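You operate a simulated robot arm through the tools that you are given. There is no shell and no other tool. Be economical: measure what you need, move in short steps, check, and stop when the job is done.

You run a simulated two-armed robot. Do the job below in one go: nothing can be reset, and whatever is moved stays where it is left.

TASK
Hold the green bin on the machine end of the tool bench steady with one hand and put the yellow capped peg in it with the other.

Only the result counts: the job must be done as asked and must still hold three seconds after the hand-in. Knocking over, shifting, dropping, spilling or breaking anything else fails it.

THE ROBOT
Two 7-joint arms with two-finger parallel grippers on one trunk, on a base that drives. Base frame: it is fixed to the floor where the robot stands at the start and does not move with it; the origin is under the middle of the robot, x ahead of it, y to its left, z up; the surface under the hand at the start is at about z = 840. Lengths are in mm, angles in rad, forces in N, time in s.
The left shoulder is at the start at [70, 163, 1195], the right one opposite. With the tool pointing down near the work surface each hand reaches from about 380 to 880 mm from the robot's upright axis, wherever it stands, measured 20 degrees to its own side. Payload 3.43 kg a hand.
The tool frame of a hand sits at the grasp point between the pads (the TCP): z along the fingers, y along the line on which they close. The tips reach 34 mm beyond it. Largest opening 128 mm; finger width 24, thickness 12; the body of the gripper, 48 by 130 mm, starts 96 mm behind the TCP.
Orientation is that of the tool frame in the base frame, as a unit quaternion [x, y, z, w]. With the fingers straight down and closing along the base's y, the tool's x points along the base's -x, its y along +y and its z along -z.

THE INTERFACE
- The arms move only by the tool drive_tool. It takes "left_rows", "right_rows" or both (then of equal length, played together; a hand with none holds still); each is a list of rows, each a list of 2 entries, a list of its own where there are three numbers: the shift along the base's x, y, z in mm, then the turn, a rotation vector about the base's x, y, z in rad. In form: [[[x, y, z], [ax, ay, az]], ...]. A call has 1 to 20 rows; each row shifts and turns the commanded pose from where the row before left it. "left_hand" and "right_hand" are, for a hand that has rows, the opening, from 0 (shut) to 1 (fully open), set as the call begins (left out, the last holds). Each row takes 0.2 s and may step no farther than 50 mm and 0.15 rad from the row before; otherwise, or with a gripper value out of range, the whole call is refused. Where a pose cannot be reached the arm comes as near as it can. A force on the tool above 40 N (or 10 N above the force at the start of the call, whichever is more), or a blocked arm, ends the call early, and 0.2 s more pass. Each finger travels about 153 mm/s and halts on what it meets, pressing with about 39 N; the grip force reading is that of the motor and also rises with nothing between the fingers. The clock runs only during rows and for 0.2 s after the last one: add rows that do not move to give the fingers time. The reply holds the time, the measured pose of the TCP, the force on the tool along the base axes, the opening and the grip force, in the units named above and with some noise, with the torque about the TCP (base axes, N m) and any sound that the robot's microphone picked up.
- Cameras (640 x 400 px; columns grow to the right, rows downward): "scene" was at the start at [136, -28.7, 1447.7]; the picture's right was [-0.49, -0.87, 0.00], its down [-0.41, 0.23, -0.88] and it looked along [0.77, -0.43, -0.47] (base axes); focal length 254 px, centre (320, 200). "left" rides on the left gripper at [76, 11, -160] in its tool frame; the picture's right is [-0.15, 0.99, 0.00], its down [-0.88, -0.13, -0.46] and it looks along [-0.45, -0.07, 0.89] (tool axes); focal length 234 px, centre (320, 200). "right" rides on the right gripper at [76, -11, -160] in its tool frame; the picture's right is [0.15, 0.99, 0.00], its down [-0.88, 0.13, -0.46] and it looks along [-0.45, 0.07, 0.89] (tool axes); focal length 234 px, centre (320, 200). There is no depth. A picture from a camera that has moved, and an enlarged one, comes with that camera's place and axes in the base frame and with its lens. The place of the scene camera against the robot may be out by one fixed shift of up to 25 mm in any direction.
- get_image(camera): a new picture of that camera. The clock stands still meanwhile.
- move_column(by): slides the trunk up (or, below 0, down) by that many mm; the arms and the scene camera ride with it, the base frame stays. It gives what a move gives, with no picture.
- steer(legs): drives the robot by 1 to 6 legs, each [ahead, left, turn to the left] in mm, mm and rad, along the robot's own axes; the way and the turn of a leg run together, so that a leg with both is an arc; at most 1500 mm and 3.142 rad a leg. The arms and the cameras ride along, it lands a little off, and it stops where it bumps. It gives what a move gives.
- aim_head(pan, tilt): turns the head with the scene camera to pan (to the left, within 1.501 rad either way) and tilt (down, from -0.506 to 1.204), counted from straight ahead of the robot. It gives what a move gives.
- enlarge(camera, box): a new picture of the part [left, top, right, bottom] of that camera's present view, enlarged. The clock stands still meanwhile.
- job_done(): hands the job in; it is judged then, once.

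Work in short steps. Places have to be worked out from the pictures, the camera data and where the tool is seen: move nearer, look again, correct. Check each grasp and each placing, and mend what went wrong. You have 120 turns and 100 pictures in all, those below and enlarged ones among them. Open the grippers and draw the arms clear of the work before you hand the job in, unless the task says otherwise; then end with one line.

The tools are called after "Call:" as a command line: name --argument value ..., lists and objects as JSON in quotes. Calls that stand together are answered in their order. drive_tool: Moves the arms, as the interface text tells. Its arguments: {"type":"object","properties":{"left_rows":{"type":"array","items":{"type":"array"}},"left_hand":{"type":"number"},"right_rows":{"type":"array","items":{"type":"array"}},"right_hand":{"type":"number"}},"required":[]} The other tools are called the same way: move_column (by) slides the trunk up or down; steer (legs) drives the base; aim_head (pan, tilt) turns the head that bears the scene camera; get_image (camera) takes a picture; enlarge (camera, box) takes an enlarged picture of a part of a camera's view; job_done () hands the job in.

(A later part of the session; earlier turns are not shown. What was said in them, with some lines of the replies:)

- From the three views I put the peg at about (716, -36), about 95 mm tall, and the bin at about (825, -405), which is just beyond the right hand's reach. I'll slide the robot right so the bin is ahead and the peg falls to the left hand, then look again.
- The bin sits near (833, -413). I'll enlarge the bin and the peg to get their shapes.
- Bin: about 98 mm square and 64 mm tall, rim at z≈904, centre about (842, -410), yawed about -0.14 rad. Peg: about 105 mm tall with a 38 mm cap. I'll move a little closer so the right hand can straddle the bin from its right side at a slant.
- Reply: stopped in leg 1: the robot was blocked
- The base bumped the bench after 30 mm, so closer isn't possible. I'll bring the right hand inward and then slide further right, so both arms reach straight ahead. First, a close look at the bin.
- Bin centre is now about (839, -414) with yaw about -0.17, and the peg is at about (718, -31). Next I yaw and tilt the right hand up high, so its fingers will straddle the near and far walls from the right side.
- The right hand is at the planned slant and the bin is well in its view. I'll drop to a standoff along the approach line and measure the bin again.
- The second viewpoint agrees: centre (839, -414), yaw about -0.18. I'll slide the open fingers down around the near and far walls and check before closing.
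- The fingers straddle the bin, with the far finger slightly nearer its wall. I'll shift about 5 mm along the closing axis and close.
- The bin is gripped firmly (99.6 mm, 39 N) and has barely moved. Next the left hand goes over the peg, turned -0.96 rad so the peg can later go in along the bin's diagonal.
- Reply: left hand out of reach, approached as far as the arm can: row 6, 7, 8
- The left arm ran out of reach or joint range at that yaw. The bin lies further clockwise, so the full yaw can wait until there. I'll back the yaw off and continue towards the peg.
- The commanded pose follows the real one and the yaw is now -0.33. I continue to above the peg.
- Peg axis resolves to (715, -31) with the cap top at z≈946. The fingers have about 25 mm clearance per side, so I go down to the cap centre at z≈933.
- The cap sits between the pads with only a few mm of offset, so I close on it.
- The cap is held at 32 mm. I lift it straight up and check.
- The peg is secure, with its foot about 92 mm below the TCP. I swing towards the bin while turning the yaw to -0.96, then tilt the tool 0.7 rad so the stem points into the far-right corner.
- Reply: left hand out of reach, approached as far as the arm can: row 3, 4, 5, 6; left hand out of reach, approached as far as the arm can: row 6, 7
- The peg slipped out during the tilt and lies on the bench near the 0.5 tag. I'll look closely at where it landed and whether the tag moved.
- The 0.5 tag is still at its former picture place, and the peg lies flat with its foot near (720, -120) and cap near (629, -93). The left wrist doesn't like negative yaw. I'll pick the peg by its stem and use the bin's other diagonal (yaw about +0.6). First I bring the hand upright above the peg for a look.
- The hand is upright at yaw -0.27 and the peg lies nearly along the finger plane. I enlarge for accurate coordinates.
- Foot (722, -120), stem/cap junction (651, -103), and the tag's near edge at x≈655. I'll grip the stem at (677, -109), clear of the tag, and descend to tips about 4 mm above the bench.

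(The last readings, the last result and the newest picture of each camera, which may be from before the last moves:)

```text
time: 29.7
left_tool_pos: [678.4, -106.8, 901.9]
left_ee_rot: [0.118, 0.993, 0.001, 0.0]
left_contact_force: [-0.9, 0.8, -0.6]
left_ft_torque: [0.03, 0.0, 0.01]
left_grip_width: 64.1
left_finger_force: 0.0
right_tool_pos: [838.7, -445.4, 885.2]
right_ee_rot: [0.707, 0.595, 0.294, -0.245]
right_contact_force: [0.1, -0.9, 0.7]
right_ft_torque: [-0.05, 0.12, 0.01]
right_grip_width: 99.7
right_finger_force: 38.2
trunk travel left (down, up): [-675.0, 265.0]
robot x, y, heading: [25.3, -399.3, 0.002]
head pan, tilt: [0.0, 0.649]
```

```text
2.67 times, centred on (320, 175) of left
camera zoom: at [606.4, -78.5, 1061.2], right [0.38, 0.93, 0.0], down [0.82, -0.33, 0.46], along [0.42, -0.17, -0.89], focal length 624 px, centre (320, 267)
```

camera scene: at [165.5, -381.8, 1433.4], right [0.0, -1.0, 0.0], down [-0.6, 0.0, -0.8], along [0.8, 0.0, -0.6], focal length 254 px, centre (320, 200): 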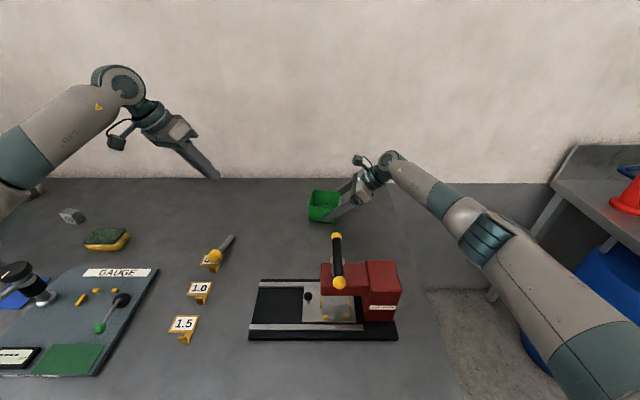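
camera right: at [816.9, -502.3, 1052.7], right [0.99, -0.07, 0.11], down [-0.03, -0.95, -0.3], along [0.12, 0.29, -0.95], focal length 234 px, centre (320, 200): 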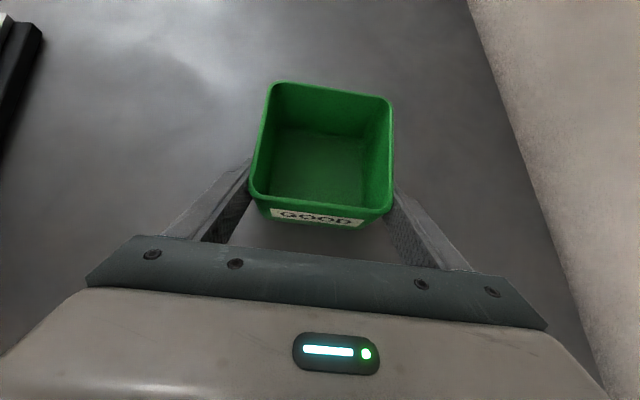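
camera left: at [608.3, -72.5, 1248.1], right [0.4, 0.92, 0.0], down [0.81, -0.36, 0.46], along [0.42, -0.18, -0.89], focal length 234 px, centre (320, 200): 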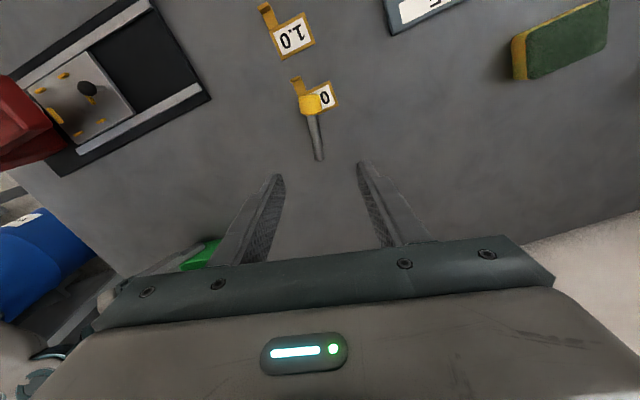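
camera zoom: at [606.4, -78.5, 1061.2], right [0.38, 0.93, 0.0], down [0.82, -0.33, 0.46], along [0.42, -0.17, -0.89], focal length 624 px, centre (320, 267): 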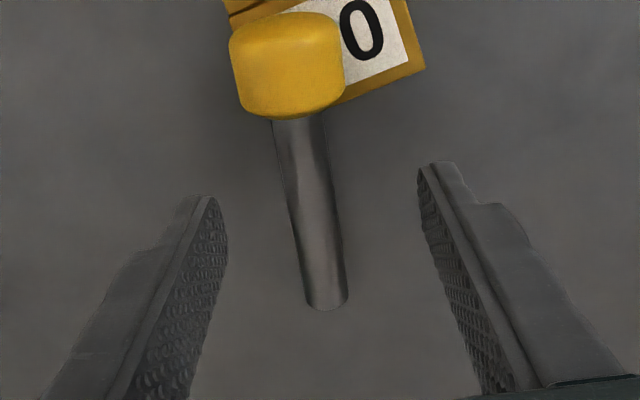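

Alignment matches (peg axis and tool yaw both about -13.6°). I shift 4 mm right, descend and close on the stem.

Call:
drive_tool --left_rows '[[[0, -4.5, -8], [0, 0, 0]], [[0, 0, -8], [0, 0, 0]], [[0, 0, -7], [0, 0, 0]], [[0, 0, 0], [0, 0, 0]]]'

Call:
drive_tool --left_rows '[[[0, 0, 0], [0, 0, 0]], [[0, 0, 0], [0, 0, 0]], [[0, 0, 0], [0, 0, 0]]]' --left_hand 0

Call:
enlarge --camera "left" --box '[200, 100, 440, 250]'

```text
time: 30.7
left_tool_pos: [677.9, -112.8, 879.4]
left_ee_rot: [0.118, 0.993, 0.001, 0.0]
left_contact_force: [0.0, 0.2, -0.5]
left_ft_torque: [0.0, 0.02, -0.01]
left_grip_width: 63.9
left_finger_force: 0.1
right_tool_pos: [838.4, -445.2, 885.6]
right_ee_rot: [0.707, 0.595, 0.294, -0.245]
right_contact_force: [-0.3, 0.5, 1.1]
right_ft_torque: [-0.01, 0.12, -0.04]
right_grip_width: 100.0
right_finger_force: 38.7
trunk travel left (down, up): [-675.0, 265.0]
robot x, y, heading: [27.4, -401.1, -0.002]
head pan, tilt: [0.0, 0.649]
```

```text
time: 31.5
left_tool_pos: [677.4, -113.8, 878.8]
left_ee_rot: [0.117, 0.993, 0.001, 0.0]
left_contact_force: [-0.1, 0.7, 0.4]
left_ft_torque: [0.01, 0.04, -0.01]
left_grip_width: 15.6
left_finger_force: 38.8
right_tool_pos: [838.2, -444.7, 885.2]
right_ee_rot: [0.707, 0.595, 0.294, -0.245]
right_contact_force: [0.1, 0.6, 1.5]
right_ft_torque: [0.02, 0.14, -0.01]
right_grip_width: 99.7
right_finger_force: 39.3
trunk travel left (down, up): [-675.0, 265.0]
robot x, y, heading: [19.9, -395.6, 0.005]
head pan, tilt: [0.0, 0.649]
```

```text
2.67 times, centred on (320, 175) of left
camera zoom: at [606.0, -84.4, 1037.7], right [0.38, 0.93, 0.0], down [0.82, -0.33, 0.46], along [0.42, -0.17, -0.89], focal length 624 px, centre (320, 267)
```

zoom: 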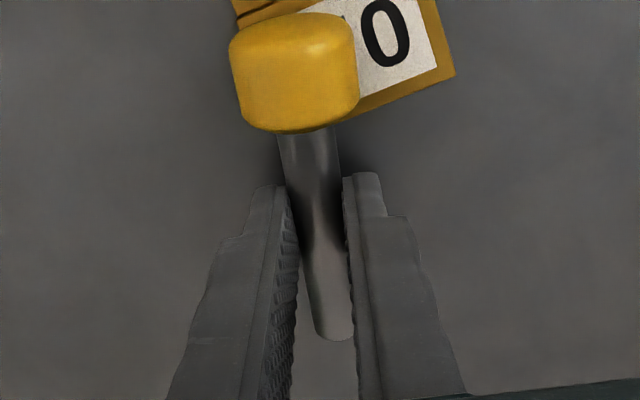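

The stem is held at 15.6 mm. I lift gently straight up so the tag isn't dragged, then check.

Call:
drive_tool --left_rows '[[[0, 0, 8], [0, 0, 0]], [[0, 0, 12], [0, 0, 0]], [[0, 0, 20], [0, 0, 0]], [[0, 0, 20], [0, 0, 0]], [[0, 0, 20], [0, 0, 0]], [[0, 0, 0], [0, 0, 0]]]'

Call:
get_image --camera "left"

Call:
enlarge --camera "scene" --box '[130, 150, 290, 280]'

```text
time: 32.9
left_tool_pos: [679.0, -113.3, 958.8]
left_ee_rot: [0.119, 0.993, -0.001, 0.001]
left_contact_force: [-0.5, -0.6, -0.9]
left_ft_torque: [0.01, -0.04, 0.02]
left_grip_width: 15.8
left_finger_force: 38.1
right_tool_pos: [836.6, -444.3, 885.9]
right_ee_rot: [0.706, 0.596, 0.293, -0.246]
right_contact_force: [-1.2, -0.3, 0.9]
right_ft_torque: [0.03, 0.14, 0.05]
right_grip_width: 99.8
right_finger_force: 39.4
trunk travel left (down, up): [-675.0, 265.0]
robot x, y, heading: [22.8, -401.4, 0.002]
head pan, tilt: [0.0, 0.649]
```

```text
63 pictures are left
camera left: at [606.1, -85.1, 1119.0], right [0.38, 0.93, 0.0], down [0.82, -0.33, 0.46], along [0.42, -0.17, -0.89], focal length 234 px, centre (320, 200)
```

left: 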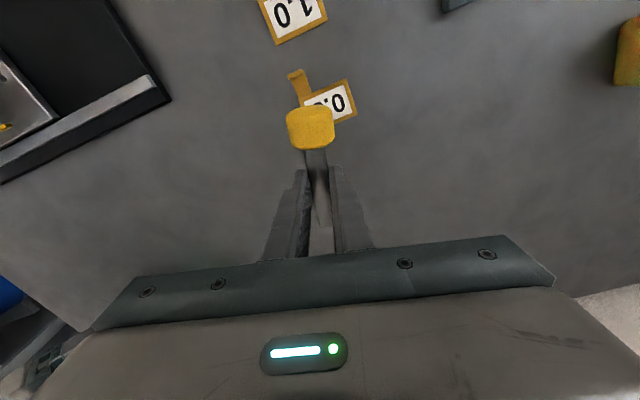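

```text
3.08 times, centred on (210, 215) of scene
camera zoom: at [165.5, -381.7, 1433.4], right [0.0, -1.0, 0.0], down [-0.6, 0.0, -0.8], along [0.8, 0.0, -0.6], focal length 783 px, centre (658, 154)
```

zoom: 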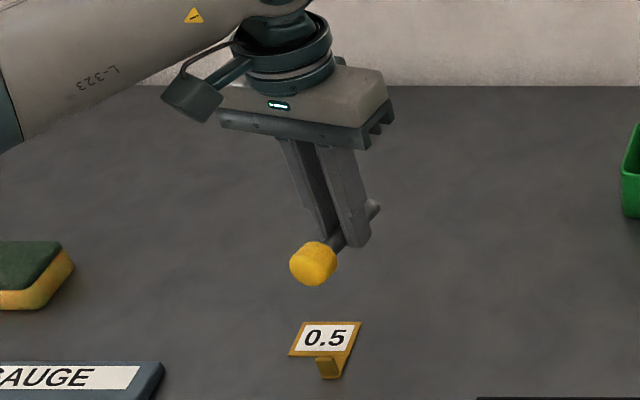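

The peg hangs level in the hand and the tag hasn't moved. To get the foot down into the bin's near-left corner with the wrist leaning back towards me, I need yaw about +2.18. I raise the hand and test that turn in free space.

Call:
drive_tool --left_rows '[[[0, 0, 30], [0, 0, 0]], [[0, 0, 40], [0, 0, 0]], [[0, 0, 40], [0, 0, 0]], [[0, -10, 0], [0, 0, 0.13]], [[0, -10, 0], [0, 0, 0.13]], [[0, -10, 0], [0, 0, 0.13]], [[0, -10, 0], [0, 0, 0.13]], [[0, -10, 0], [0, 0, 0.13]], [[0, -10, 0], [0, 0, 0.13]], [[0, -10, 0], [0, 0, 0.13]], [[0, -10, 0], [0, 0, 0.13]], [[0, -10, 0], [0, 0, 0.13]], [[0, -10, 0], [0, 0, 0.13]], [[0, 0, 0], [0, 0, 0]]]'

Call:
drive_tool --left_rows '[[[0, -10, 0], [0, 0, 0.124]], [[0, -10, 0], [0, 0, 0.124]], [[0, -10, 0], [0, 0, 0.124]], [[0, -10, 0], [0, 0, 0.124]], [[0, -10, 0], [0, 0, 0.124]], [[0, -10, 0], [0, 0, 0.124]], [[0, -10, 0], [0, 0, 0.124]], [[0, -10, 0], [0, 0, 0.124]], [[0, -10, 0], [0, 0, 0.124]], [[0, 0, 0], [0, 0, 0]]]'

Call:
get_image --camera "scene"

Call:
get_image --camera "left"

```text
time: 35.9
left_tool_pos: [677.4, -212.7, 1069.1]
left_ee_rot: [-0.508, 0.862, 0.0, 0.0]
left_contact_force: [1.0, -0.5, -1.6]
left_ft_torque: [-0.02, -0.01, -0.01]
left_grip_width: 15.8
left_finger_force: 39.5
right_tool_pos: [838.2, -445.3, 885.6]
right_ee_rot: [0.707, 0.595, 0.294, -0.245]
right_contact_force: [-1.5, 0.5, 1.7]
right_ft_torque: [0.06, 0.13, 0.0]
right_grip_width: 99.6
right_finger_force: 38.9
trunk travel left (down, up): [-675.0, 265.0]
robot x, y, heading: [23.0, -399.0, 0.001]
head pan, tilt: [0.0, 0.649]
```

```text
time: 38.1
left_tool_pos: [677.0, -301.7, 1068.3]
left_ee_rot: [0.887, -0.463, 0.0, 0.0]
left_contact_force: [0.4, 0.3, 0.1]
left_ft_torque: [0.02, 0.02, -0.01]
left_grip_width: 15.6
left_finger_force: 38.8
right_tool_pos: [838.5, -444.0, 885.8]
right_ee_rot: [0.707, 0.595, 0.294, -0.245]
right_contact_force: [0.3, 0.8, 2.3]
right_ft_torque: [0.05, 0.11, 0.03]
right_grip_width: 100.0
right_finger_force: 39.0
trunk travel left (down, up): [-675.0, 265.0]
robot x, y, heading: [18.2, -397.4, 0.0]
head pan, tilt: [0.0, 0.649]
```

```text
61 pictures are left
camera scene: at [165.6, -381.7, 1433.4], right [0.0, -1.0, 0.0], down [-0.6, 0.0, -0.8], along [0.8, 0.0, -0.6], focal length 254 px, centre (320, 200)
```

scene: 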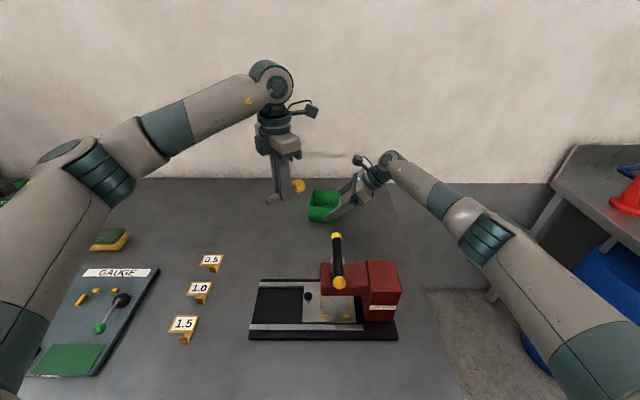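

```text
60 pictures are left
camera left: at [710.9, -371.4, 1227.6], right [-0.9, -0.45, 0.0], down [-0.4, 0.8, 0.46], along [-0.2, 0.41, -0.89], focal length 234 px, centre (320, 200)
```

left: 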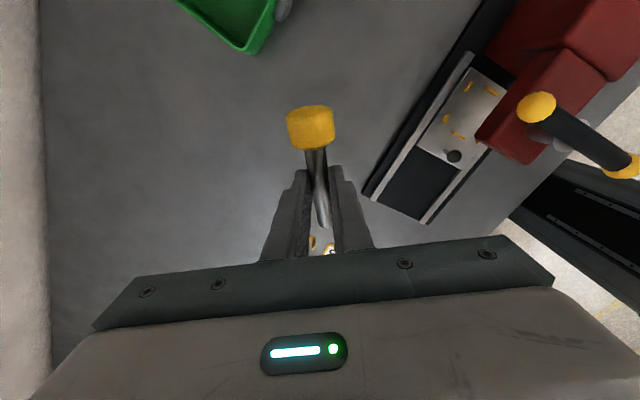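

Yaw 2.18 was reached and the stem grip is solid. Next I tilt 0.6 rad, foot down and wrist leaning back-left, then look.

Call:
drive_tool --left_rows '[[[0, 0, 0], [-0.0819, -0.0574, 0]], [[0, 0, 0], [-0.0819, -0.0574, 0]], [[0, 0, 0], [-0.0819, -0.0574, 0]], [[0, 0, 0], [-0.0819, -0.0574, 0]], [[0, 0, 0], [-0.0819, -0.0574, 0]], [[0, 0, 0], [-0.0819, -0.0574, 0]], [[0, 0, 0], [0, 0, 0]]]'

Call:
enlarge --camera "scene" --box '[220, 80, 400, 230]'

Call:
get_image --camera "left"

```text
time: 39.7
left_tool_pos: [677.7, -303.1, 1068.8]
left_ee_rot: [0.847, -0.443, 0.263, 0.135]
left_contact_force: [-0.2, -0.3, -1.1]
left_ft_torque: [0.04, 0.02, 0.01]
left_grip_width: 15.9
left_finger_force: 38.6
right_tool_pos: [837.9, -444.0, 886.1]
right_ee_rot: [0.707, 0.595, 0.294, -0.245]
right_contact_force: [1.4, 0.6, 2.7]
right_ft_torque: [-0.06, 0.16, 0.02]
right_grip_width: 99.7
right_finger_force: 38.9
trunk travel left (down, up): [-675.0, 265.0]
robot x, y, heading: [22.0, -395.4, 0.004]
head pan, tilt: [0.0, 0.649]
```

```text
2.67 times, centred on (310, 155) of scene
camera zoom: at [165.7, -382.1, 1433.4], right [0.0, -1.0, 0.0], down [-0.6, 0.0, -0.8], along [0.8, 0.0, -0.6], focal length 678 px, centre (347, 320)
```

zoom: 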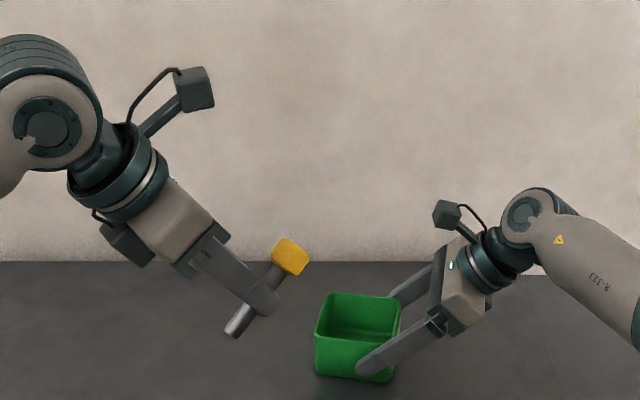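

```text
58 pictures are left
camera left: at [651.8, -286.9, 1242.1], right [-0.88, -0.47, -0.09], down [-0.45, 0.88, -0.12], along [0.13, -0.07, -0.99], focal length 234 px, centre (320, 200)
```

left: 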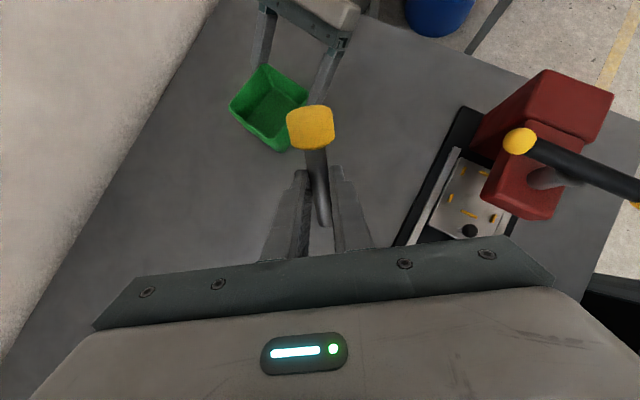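

Peg and tilt look right. I move to a hover above the bin, about 110 mm over the release height.

Call:
drive_tool --left_rows '[[[30, -18.4, -5], [0, 0, 0]], [[30, -18.4, -10], [0, 0, 0]], [[30, -18.4, -10], [0, 0, 0]], [[30, -18.4, -15], [0, 0, 0]], [[30, -18.4, -15], [0, 0, 0]], [[0, 0, 0], [0, 0, 0]]]'

Call:
get_image --camera "left"

Call:
get_image --camera "right"

Call:
enlarge --camera "scene" --box '[220, 80, 400, 230]'

```text
time: 41.1
left_tool_pos: [826.6, -393.8, 1012.1]
left_ee_rot: [0.846, -0.443, 0.263, 0.136]
left_contact_force: [-0.6, -0.1, -0.1]
left_ft_torque: [-0.02, 0.01, 0.0]
left_grip_width: 15.6
left_finger_force: 38.9
right_tool_pos: [837.1, -443.4, 885.6]
right_ee_rot: [0.707, 0.595, 0.293, -0.244]
right_contact_force: [-0.1, -0.5, 1.9]
right_ft_torque: [0.2, 0.12, -0.03]
right_grip_width: 99.6
right_finger_force: 38.7
trunk travel left (down, up): [-675.0, 265.0]
robot x, y, heading: [21.4, -396.5, 0.002]
head pan, tilt: [0.0, 0.649]
```

```text
57 pictures are left
camera left: at [800.6, -378.6, 1185.7], right [-0.88, -0.47, -0.09], down [-0.45, 0.88, -0.12], along [0.13, -0.07, -0.99], focal length 234 px, centre (320, 200)
```

left: 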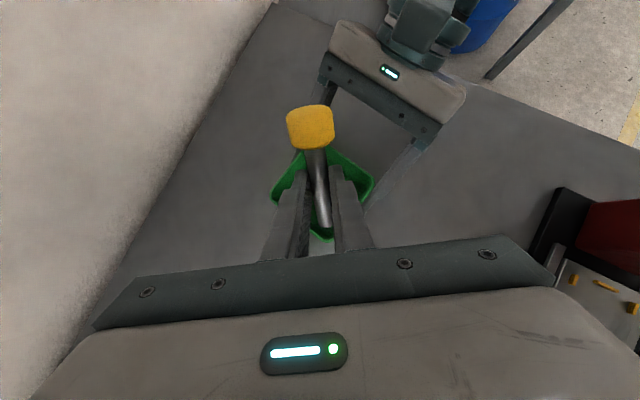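

```text
56 pictures are left
camera right: at [816.6, -501.7, 1052.7], right [0.99, -0.07, 0.11], down [-0.03, -0.95, -0.3], along [0.12, 0.29, -0.95], focal length 234 px, centre (320, 200)
```

right: 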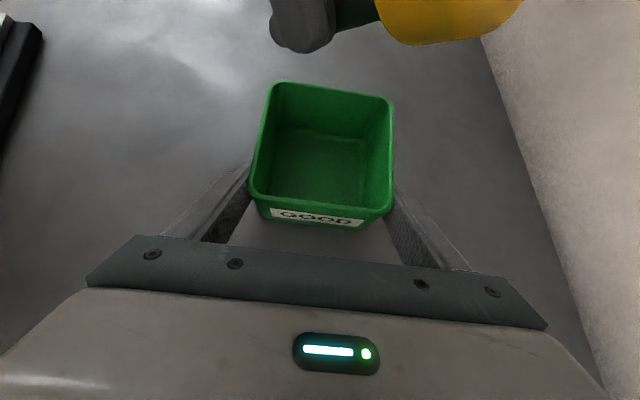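

```text
2.67 times, centred on (310, 155) of scene
camera zoom: at [165.3, -380.9, 1433.4], right [0.0, -1.0, 0.0], down [-0.6, 0.0, -0.8], along [0.8, 0.0, -0.6], focal length 678 px, centre (347, 320)
```

zoom: 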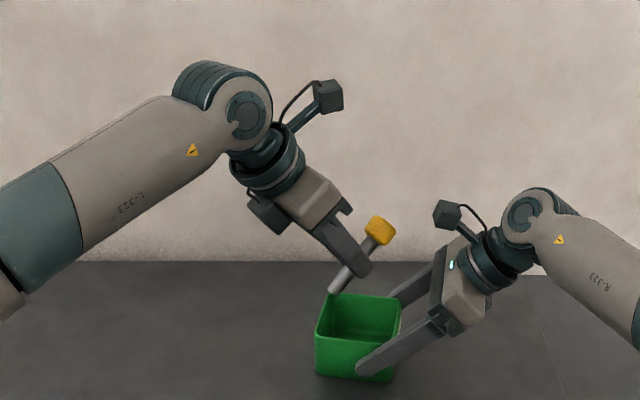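

Refined bin centre is (844, -412), and the foot tracks where predicted. I descend most of the way first, with a 4 mm correction in x.

Call:
drive_tool --left_rows '[[[4.4, 0, -15], [0, 0, 0]], [[0, 0, -15], [0, 0, 0]], [[0, 0, -15], [0, 0, 0]], [[0, 0, -15], [0, 0, 0]], [[0, 0, -12], [0, 0, 0]], [[0, 0, 0], [0, 0, 0]]]'

Call:
get_image --camera "right"

Call:
enlarge --camera "left" --box '[220, 90, 420, 250]'

Call:
enlarge --camera "scene" --box '[260, 120, 400, 230]'

```text
time: 42.5
left_tool_pos: [831.3, -395.8, 941.3]
left_ee_rot: [0.847, -0.442, 0.262, 0.135]
left_contact_force: [-0.5, -0.9, -1.3]
left_ft_torque: [0.0, 0.02, -0.04]
left_grip_width: 15.8
left_finger_force: 39.1
right_tool_pos: [837.2, -444.7, 886.3]
right_ee_rot: [0.707, 0.595, 0.294, -0.245]
right_contact_force: [-0.8, -0.7, 1.7]
right_ft_torque: [0.0, 0.16, 0.03]
right_grip_width: 99.4
right_finger_force: 39.1
trunk travel left (down, up): [-675.0, 265.0]
robot x, y, heading: [20.7, -398.2, -0.002]
head pan, tilt: [0.0, 0.649]
```

```text
54 pictures are left
camera right: at [816.7, -502.2, 1052.6], right [0.99, -0.07, 0.11], down [-0.03, -0.95, -0.3], along [0.12, 0.29, -0.95], focal length 234 px, centre (320, 200)
```

right: 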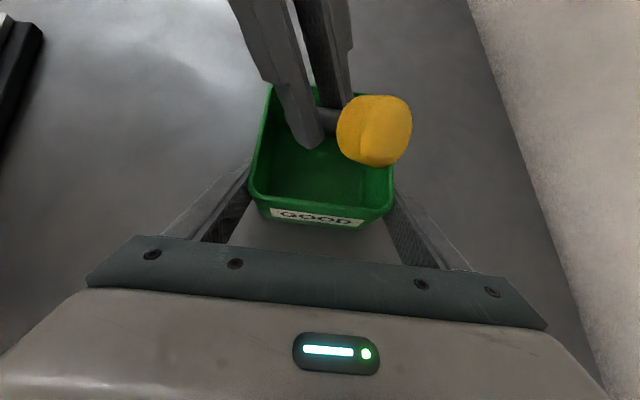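

```text
2.50 times, centred on (320, 170) of left
camera zoom: at [805.4, -378.8, 1115.8], right [-0.88, -0.47, -0.08], down [-0.45, 0.88, -0.12], along [0.13, -0.07, -0.99], focal length 585 px, centre (320, 275)
```

zoom: 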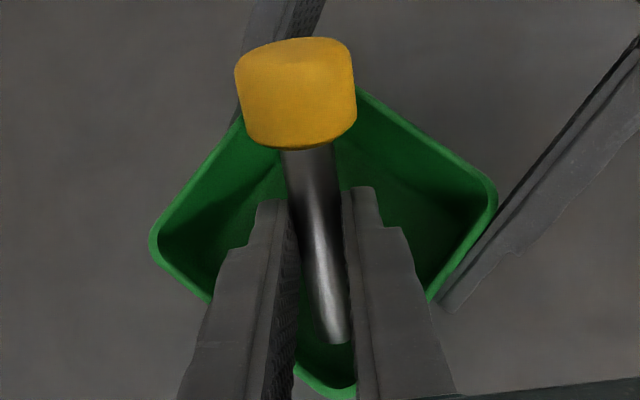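

```text
3.64 times, centred on (330, 175) of scene
camera zoom: at [165.5, -381.9, 1433.4], right [0.0, -1.0, 0.0], down [-0.6, 0.0, -0.8], along [0.8, 0.0, -0.6], focal length 925 px, centre (284, 291)
```

zoom: 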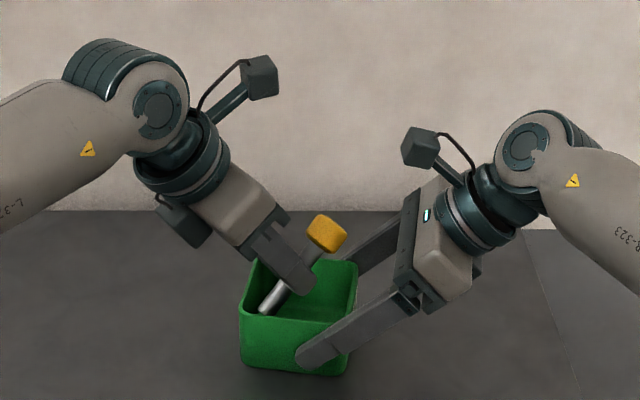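

The foot and cap are both inside the bin's outline along the diagonal. I lower the last 35 mm slowly under force watch.

Call:
drive_tool --left_rows '[[[0, 0, -8], [0, 0, 0]], [[0, 0, -8], [0, 0, 0]], [[0, 0, -8], [0, 0, 0]], [[0, 0, -6], [0, 0, 0]], [[0, 0, -5], [0, 0, 0]], [[0, 0, 0], [0, 0, 0]]]'

Call:
get_image --camera "right"

Call:
enlarge --camera "left" --box '[220, 90, 420, 250]'

```text
time: 43.9
left_tool_pos: [830.9, -394.9, 907.4]
left_ee_rot: [0.847, -0.443, 0.262, 0.136]
left_contact_force: [0.0, -0.1, -0.8]
left_ft_torque: [0.05, 0.01, 0.02]
left_grip_width: 15.5
left_finger_force: 39.2
right_tool_pos: [837.5, -444.5, 886.0]
right_ee_rot: [0.707, 0.595, 0.294, -0.245]
right_contact_force: [-0.4, -0.5, 0.4]
right_ft_torque: [0.0, 0.16, 0.01]
right_grip_width: 99.6
right_finger_force: 38.9
trunk travel left (down, up): [-675.0, 265.0]
robot x, y, heading: [22.9, -399.3, 0.005]
head pan, tilt: [0.0, 0.649]
```

```text
51 pictures are left
camera right: at [816.8, -502.2, 1052.6], right [0.99, -0.07, 0.11], down [-0.03, -0.95, -0.3], along [0.12, 0.29, -0.95], focal length 234 px, centre (320, 200)
```

right: 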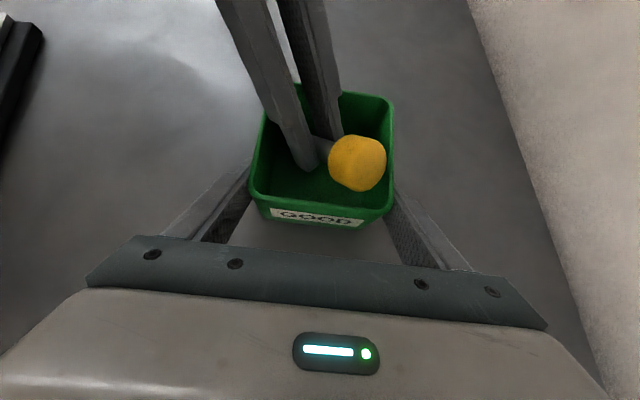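

```text
2.50 times, centred on (320, 170) of left
camera zoom: at [805.9, -379.2, 1080.8], right [-0.88, -0.47, -0.09], down [-0.45, 0.88, -0.12], along [0.13, -0.07, -0.99], focal length 585 px, centre (320, 275)
```

zoom: 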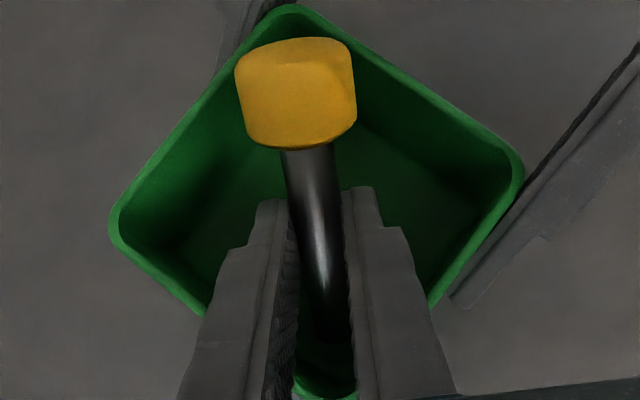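

The peg fits cleanly inside. I lower 5 mm more and open just enough to let go.

Call:
drive_tool --left_rows '[[[0, 0, -5], [0, 0, 0]], [[0, 0, 0], [0, 0, 0]]]'

Call:
drive_tool --left_rows '[[[0, 0, 0], [0, 0, 0]], [[0, 0, 0], [0, 0, 0]], [[0, 0, 0], [0, 0, 0]], [[0, 0, 0], [0, 0, 0]]]' --left_hand 0.3

Call:
get_image --camera "right"

Call:
enlarge --camera "left" --box '[220, 90, 420, 250]'

```text
time: 44.5
left_tool_pos: [831.8, -397.3, 901.2]
left_ee_rot: [0.846, -0.443, 0.263, 0.136]
left_contact_force: [-0.3, 0.1, -1.4]
left_ft_torque: [0.01, -0.02, 0.01]
left_grip_width: 16.0
left_finger_force: 39.0
right_tool_pos: [837.3, -445.2, 886.4]
right_ee_rot: [0.707, 0.595, 0.294, -0.246]
right_contact_force: [-0.3, -0.3, 1.2]
right_ft_torque: [0.02, 0.15, -0.01]
right_grip_width: 99.8
right_finger_force: 38.8
trunk travel left (down, up): [-675.0, 265.0]
robot x, y, heading: [23.9, -397.2, 0.0]
head pan, tilt: [0.0, 0.649]
```

```text
time: 45.5
left_tool_pos: [832.3, -395.8, 903.4]
left_ee_rot: [0.846, -0.443, 0.263, 0.136]
left_contact_force: [4.0, -1.0, 13.9]
left_ft_torque: [0.11, 0.22, -0.05]
left_grip_width: 37.7
left_finger_force: 0.0
right_tool_pos: [836.8, -443.9, 885.9]
right_ee_rot: [0.706, 0.596, 0.293, -0.245]
right_contact_force: [-2.1, 3.6, -4.4]
right_ft_torque: [-0.03, -0.04, 0.05]
right_grip_width: 99.7
right_finger_force: 38.5
trunk travel left (down, up): [-675.0, 265.0]
robot x, y, heading: [24.5, -392.2, 0.001]
head pan, tilt: [0.0, 0.649]
```

```text
49 pictures are left
camera right: at [816.0, -501.7, 1052.7], right [0.99, -0.07, 0.11], down [-0.03, -0.95, -0.3], along [0.12, 0.29, -0.95], focal length 234 px, centre (320, 200)
```

right: 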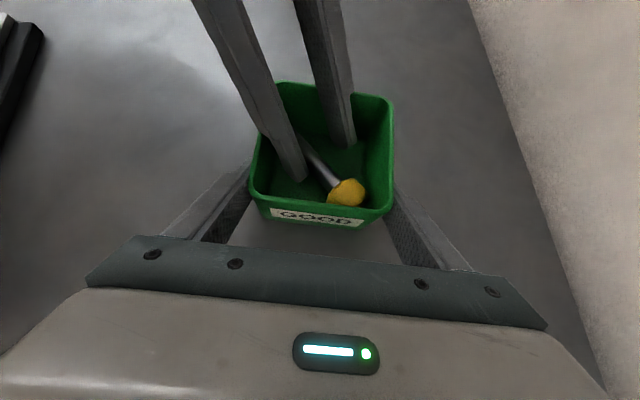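

```text
2.50 times, centred on (320, 170) of left
camera zoom: at [805.6, -379.4, 1077.7], right [-0.88, -0.47, -0.09], down [-0.45, 0.88, -0.12], along [0.13, -0.07, -0.99], focal length 585 px, centre (320, 275)
```

zoom: 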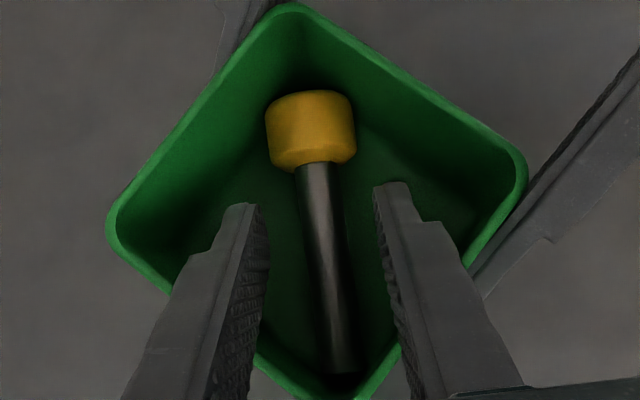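

The peg dropped and lies along the bin's diagonal. The opened fingers press on the rim slightly (14 N), so I narrow a touch and lift straight up.

Call:
drive_tool --left_rows '[[[0, 0, 0], [0, 0, 0]], [[0, 0, 4], [0, 0, 0]], [[0, 0, 8], [0, 0, 0]], [[0, 0, 15], [0, 0, 0]], [[0, 0, 20], [0, 0, 0]], [[0, 0, 30], [0, 0, 0]], [[0, 0, 40], [0, 0, 0]], [[0, 0, 0], [0, 0, 0]]]' --left_hand 0.24

Call:
get_image --camera "right"

```text
time: 47.3
left_tool_pos: [831.5, -397.2, 1016.3]
left_ee_rot: [0.847, -0.443, 0.261, 0.136]
left_contact_force: [-0.7, 0.2, -0.1]
left_ft_torque: [-0.03, 0.0, -0.02]
left_grip_width: 30.6
left_finger_force: 0.1
right_tool_pos: [837.6, -443.4, 885.5]
right_ee_rot: [0.707, 0.595, 0.294, -0.246]
right_contact_force: [-0.1, 0.1, -0.2]
right_ft_torque: [-0.03, 0.1, 0.03]
right_grip_width: 99.7
right_finger_force: 39.7
trunk travel left (down, up): [-675.0, 265.0]
robot x, y, heading: [22.7, -398.6, -0.002]
head pan, tilt: [0.0, 0.649]
```

```text
47 pictures are left
camera right: at [817.0, -502.0, 1052.6], right [0.99, -0.07, 0.11], down [-0.03, -0.95, -0.3], along [0.12, 0.29, -0.95], focal length 234 px, centre (320, 200)
```

right: 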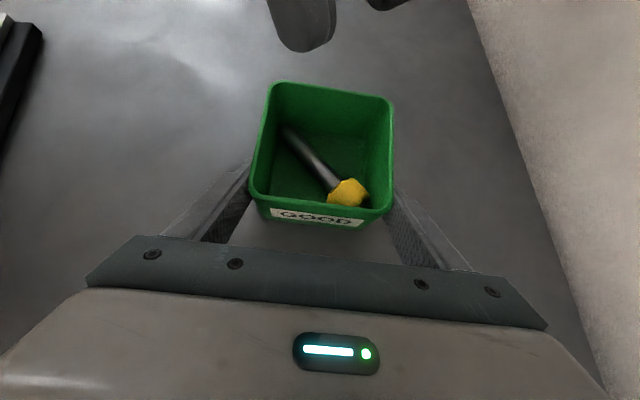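

The peg lies in the bin and nothing else has moved. I draw the left hand away, open the right hand, and back it out along its approach line.

Call:
drive_tool --left_rows '[[[-25, 30, 20], [0, 0, 0]], [[-25, 30, 20], [0, 0, 0]], [[-25, 30, 15], [0, 0, 0]], [[-25, 30, 10], [0, 0, 0]], [[-25, 30, 0], [0, 0, 0]]]' --left_hand 0.24

Call:
drive_tool --right_rows '[[[0, 0, 0], [0, 0, 0]], [[0, 0, 0], [0, 0, 0]], [[0, 0, 0], [0, 0, 0]]]' --left_rows '[[[0, 0, 0], [0, 0, 0]], [[0, 0, 0], [0, 0, 0]], [[0, 0, 0], [0, 0, 0]]]' --right_hand 1 --left_hand 1

Call:
get_image --camera "right"

```text
time: 48.5
left_tool_pos: [704.7, -246.7, 1084.4]
left_ee_rot: [0.847, -0.443, 0.262, 0.136]
left_contact_force: [0.1, 0.3, -0.1]
left_ft_torque: [-0.01, -0.01, 0.0]
left_grip_width: 30.6
left_finger_force: 0.2
right_tool_pos: [837.4, -444.4, 886.6]
right_ee_rot: [0.707, 0.595, 0.294, -0.244]
right_contact_force: [-1.4, 0.7, 0.3]
right_ft_torque: [0.1, 0.1, 0.07]
right_grip_width: 99.5
right_finger_force: 39.1
trunk travel left (down, up): [-675.0, 265.0]
robot x, y, heading: [21.9, -397.8, 0.005]
head pan, tilt: [0.0, 0.649]
```

```text
time: 49.3
left_tool_pos: [706.6, -246.5, 1084.8]
left_ee_rot: [0.846, -0.444, 0.262, 0.136]
left_contact_force: [0.2, -0.8, 0.0]
left_ft_torque: [-0.03, 0.04, 0.0]
left_grip_width: 127.6
left_finger_force: 0.0
right_tool_pos: [837.7, -444.3, 886.5]
right_ee_rot: [0.707, 0.595, 0.293, -0.245]
right_contact_force: [0.3, -0.7, 0.1]
right_ft_torque: [0.0, 0.02, -0.04]
right_grip_width: 127.8
right_finger_force: 0.1
trunk travel left (down, up): [-675.0, 265.0]
robot x, y, heading: [22.4, -400.5, 0.005]
head pan, tilt: [0.0, 0.649]
```

```text
46 pictures are left
camera right: at [817.0, -502.2, 1052.5], right [0.99, -0.07, 0.11], down [-0.03, -0.95, -0.3], along [0.12, 0.29, -0.95], focal length 234 px, centre (320, 200)
```

right: 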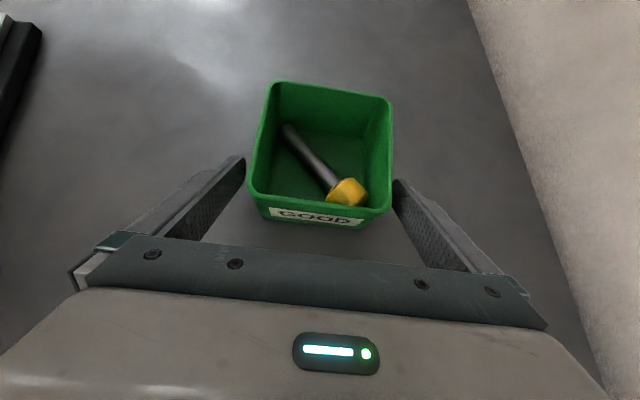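

Both fingers are clear of the walls. I back straight out along the tool axis and take a final look.

Call:
drive_tool --right_rows '[[[-2.4, -14, 14], [0, 0, 0]], [[-2.4, -14, 14], [0, 0, 0]], [[-2.4, -14, 14], [0, 0, 0]], [[-3.6, -21, 21], [0, 0, 0]], [[-3.6, -21, 21], [0, 0, 0]], [[-3.6, -21, 21], [0, 0, 0]], [[-3.6, -21, 30], [0, 0, 0]], [[-3, -15, 30], [0, 0, 0]], [[0, 0, 0], [0, 0, 0]]]'

Call:
get_image --camera "right"

Call:
get_image --camera "scene"

```text
time: 51.3
left_tool_pos: [706.9, -247.9, 1084.2]
left_ee_rot: [0.846, -0.443, 0.261, 0.136]
left_contact_force: [-0.8, -0.3, 0.0]
left_ft_torque: [0.0, 0.0, 0.0]
left_grip_width: 127.9
left_finger_force: 0.1
right_tool_pos: [815.2, -586.0, 1050.7]
right_ee_rot: [0.707, 0.596, 0.292, -0.245]
right_contact_force: [0.1, -0.1, 0.0]
right_ft_torque: [0.0, 0.02, 0.0]
right_grip_width: 127.9
right_finger_force: 0.1
trunk travel left (down, up): [-675.0, 265.0]
robot x, y, heading: [24.4, -395.9, 0.0]
head pan, tilt: [0.0, 0.649]
```

```text
45 pictures are left
camera right: at [793.8, -643.7, 1216.8], right [0.99, -0.07, 0.11], down [-0.03, -0.95, -0.3], along [0.12, 0.29, -0.95], focal length 234 px, centre (320, 200)
```

right: 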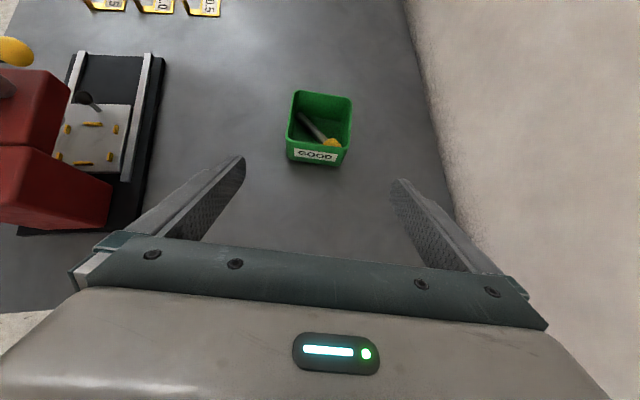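

```text
44 pictures are left
camera scene: at [166.3, -381.8, 1433.3], right [0.0, -1.0, 0.0], down [-0.61, 0.0, -0.8], along [0.8, 0.0, -0.61], focal length 254 px, centre (320, 200)
```

scene: 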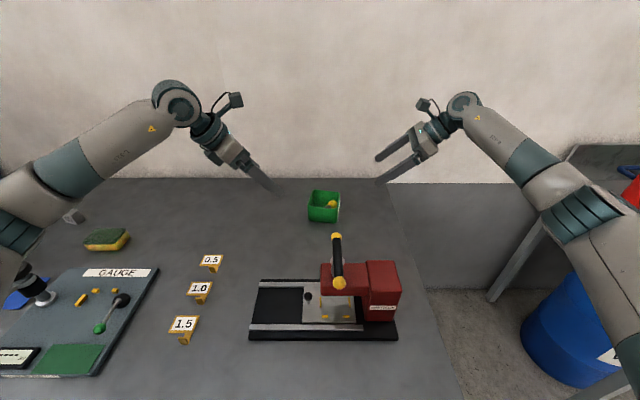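

The peg lies inside the bin, the bin stands in place, everything else looks unmoved, and both arms are clear with open grippers. I hand the job in.

Call:
job_done

```text
The job is handed in.
```

The yellow capped peg is lying in the green bin, put there by the left hand while the right hand held the bin. On the way the peg slipped once and landed on the 0.5 tag; the pictures showed the tag in its original place, and I picked the peg up again by its stem.
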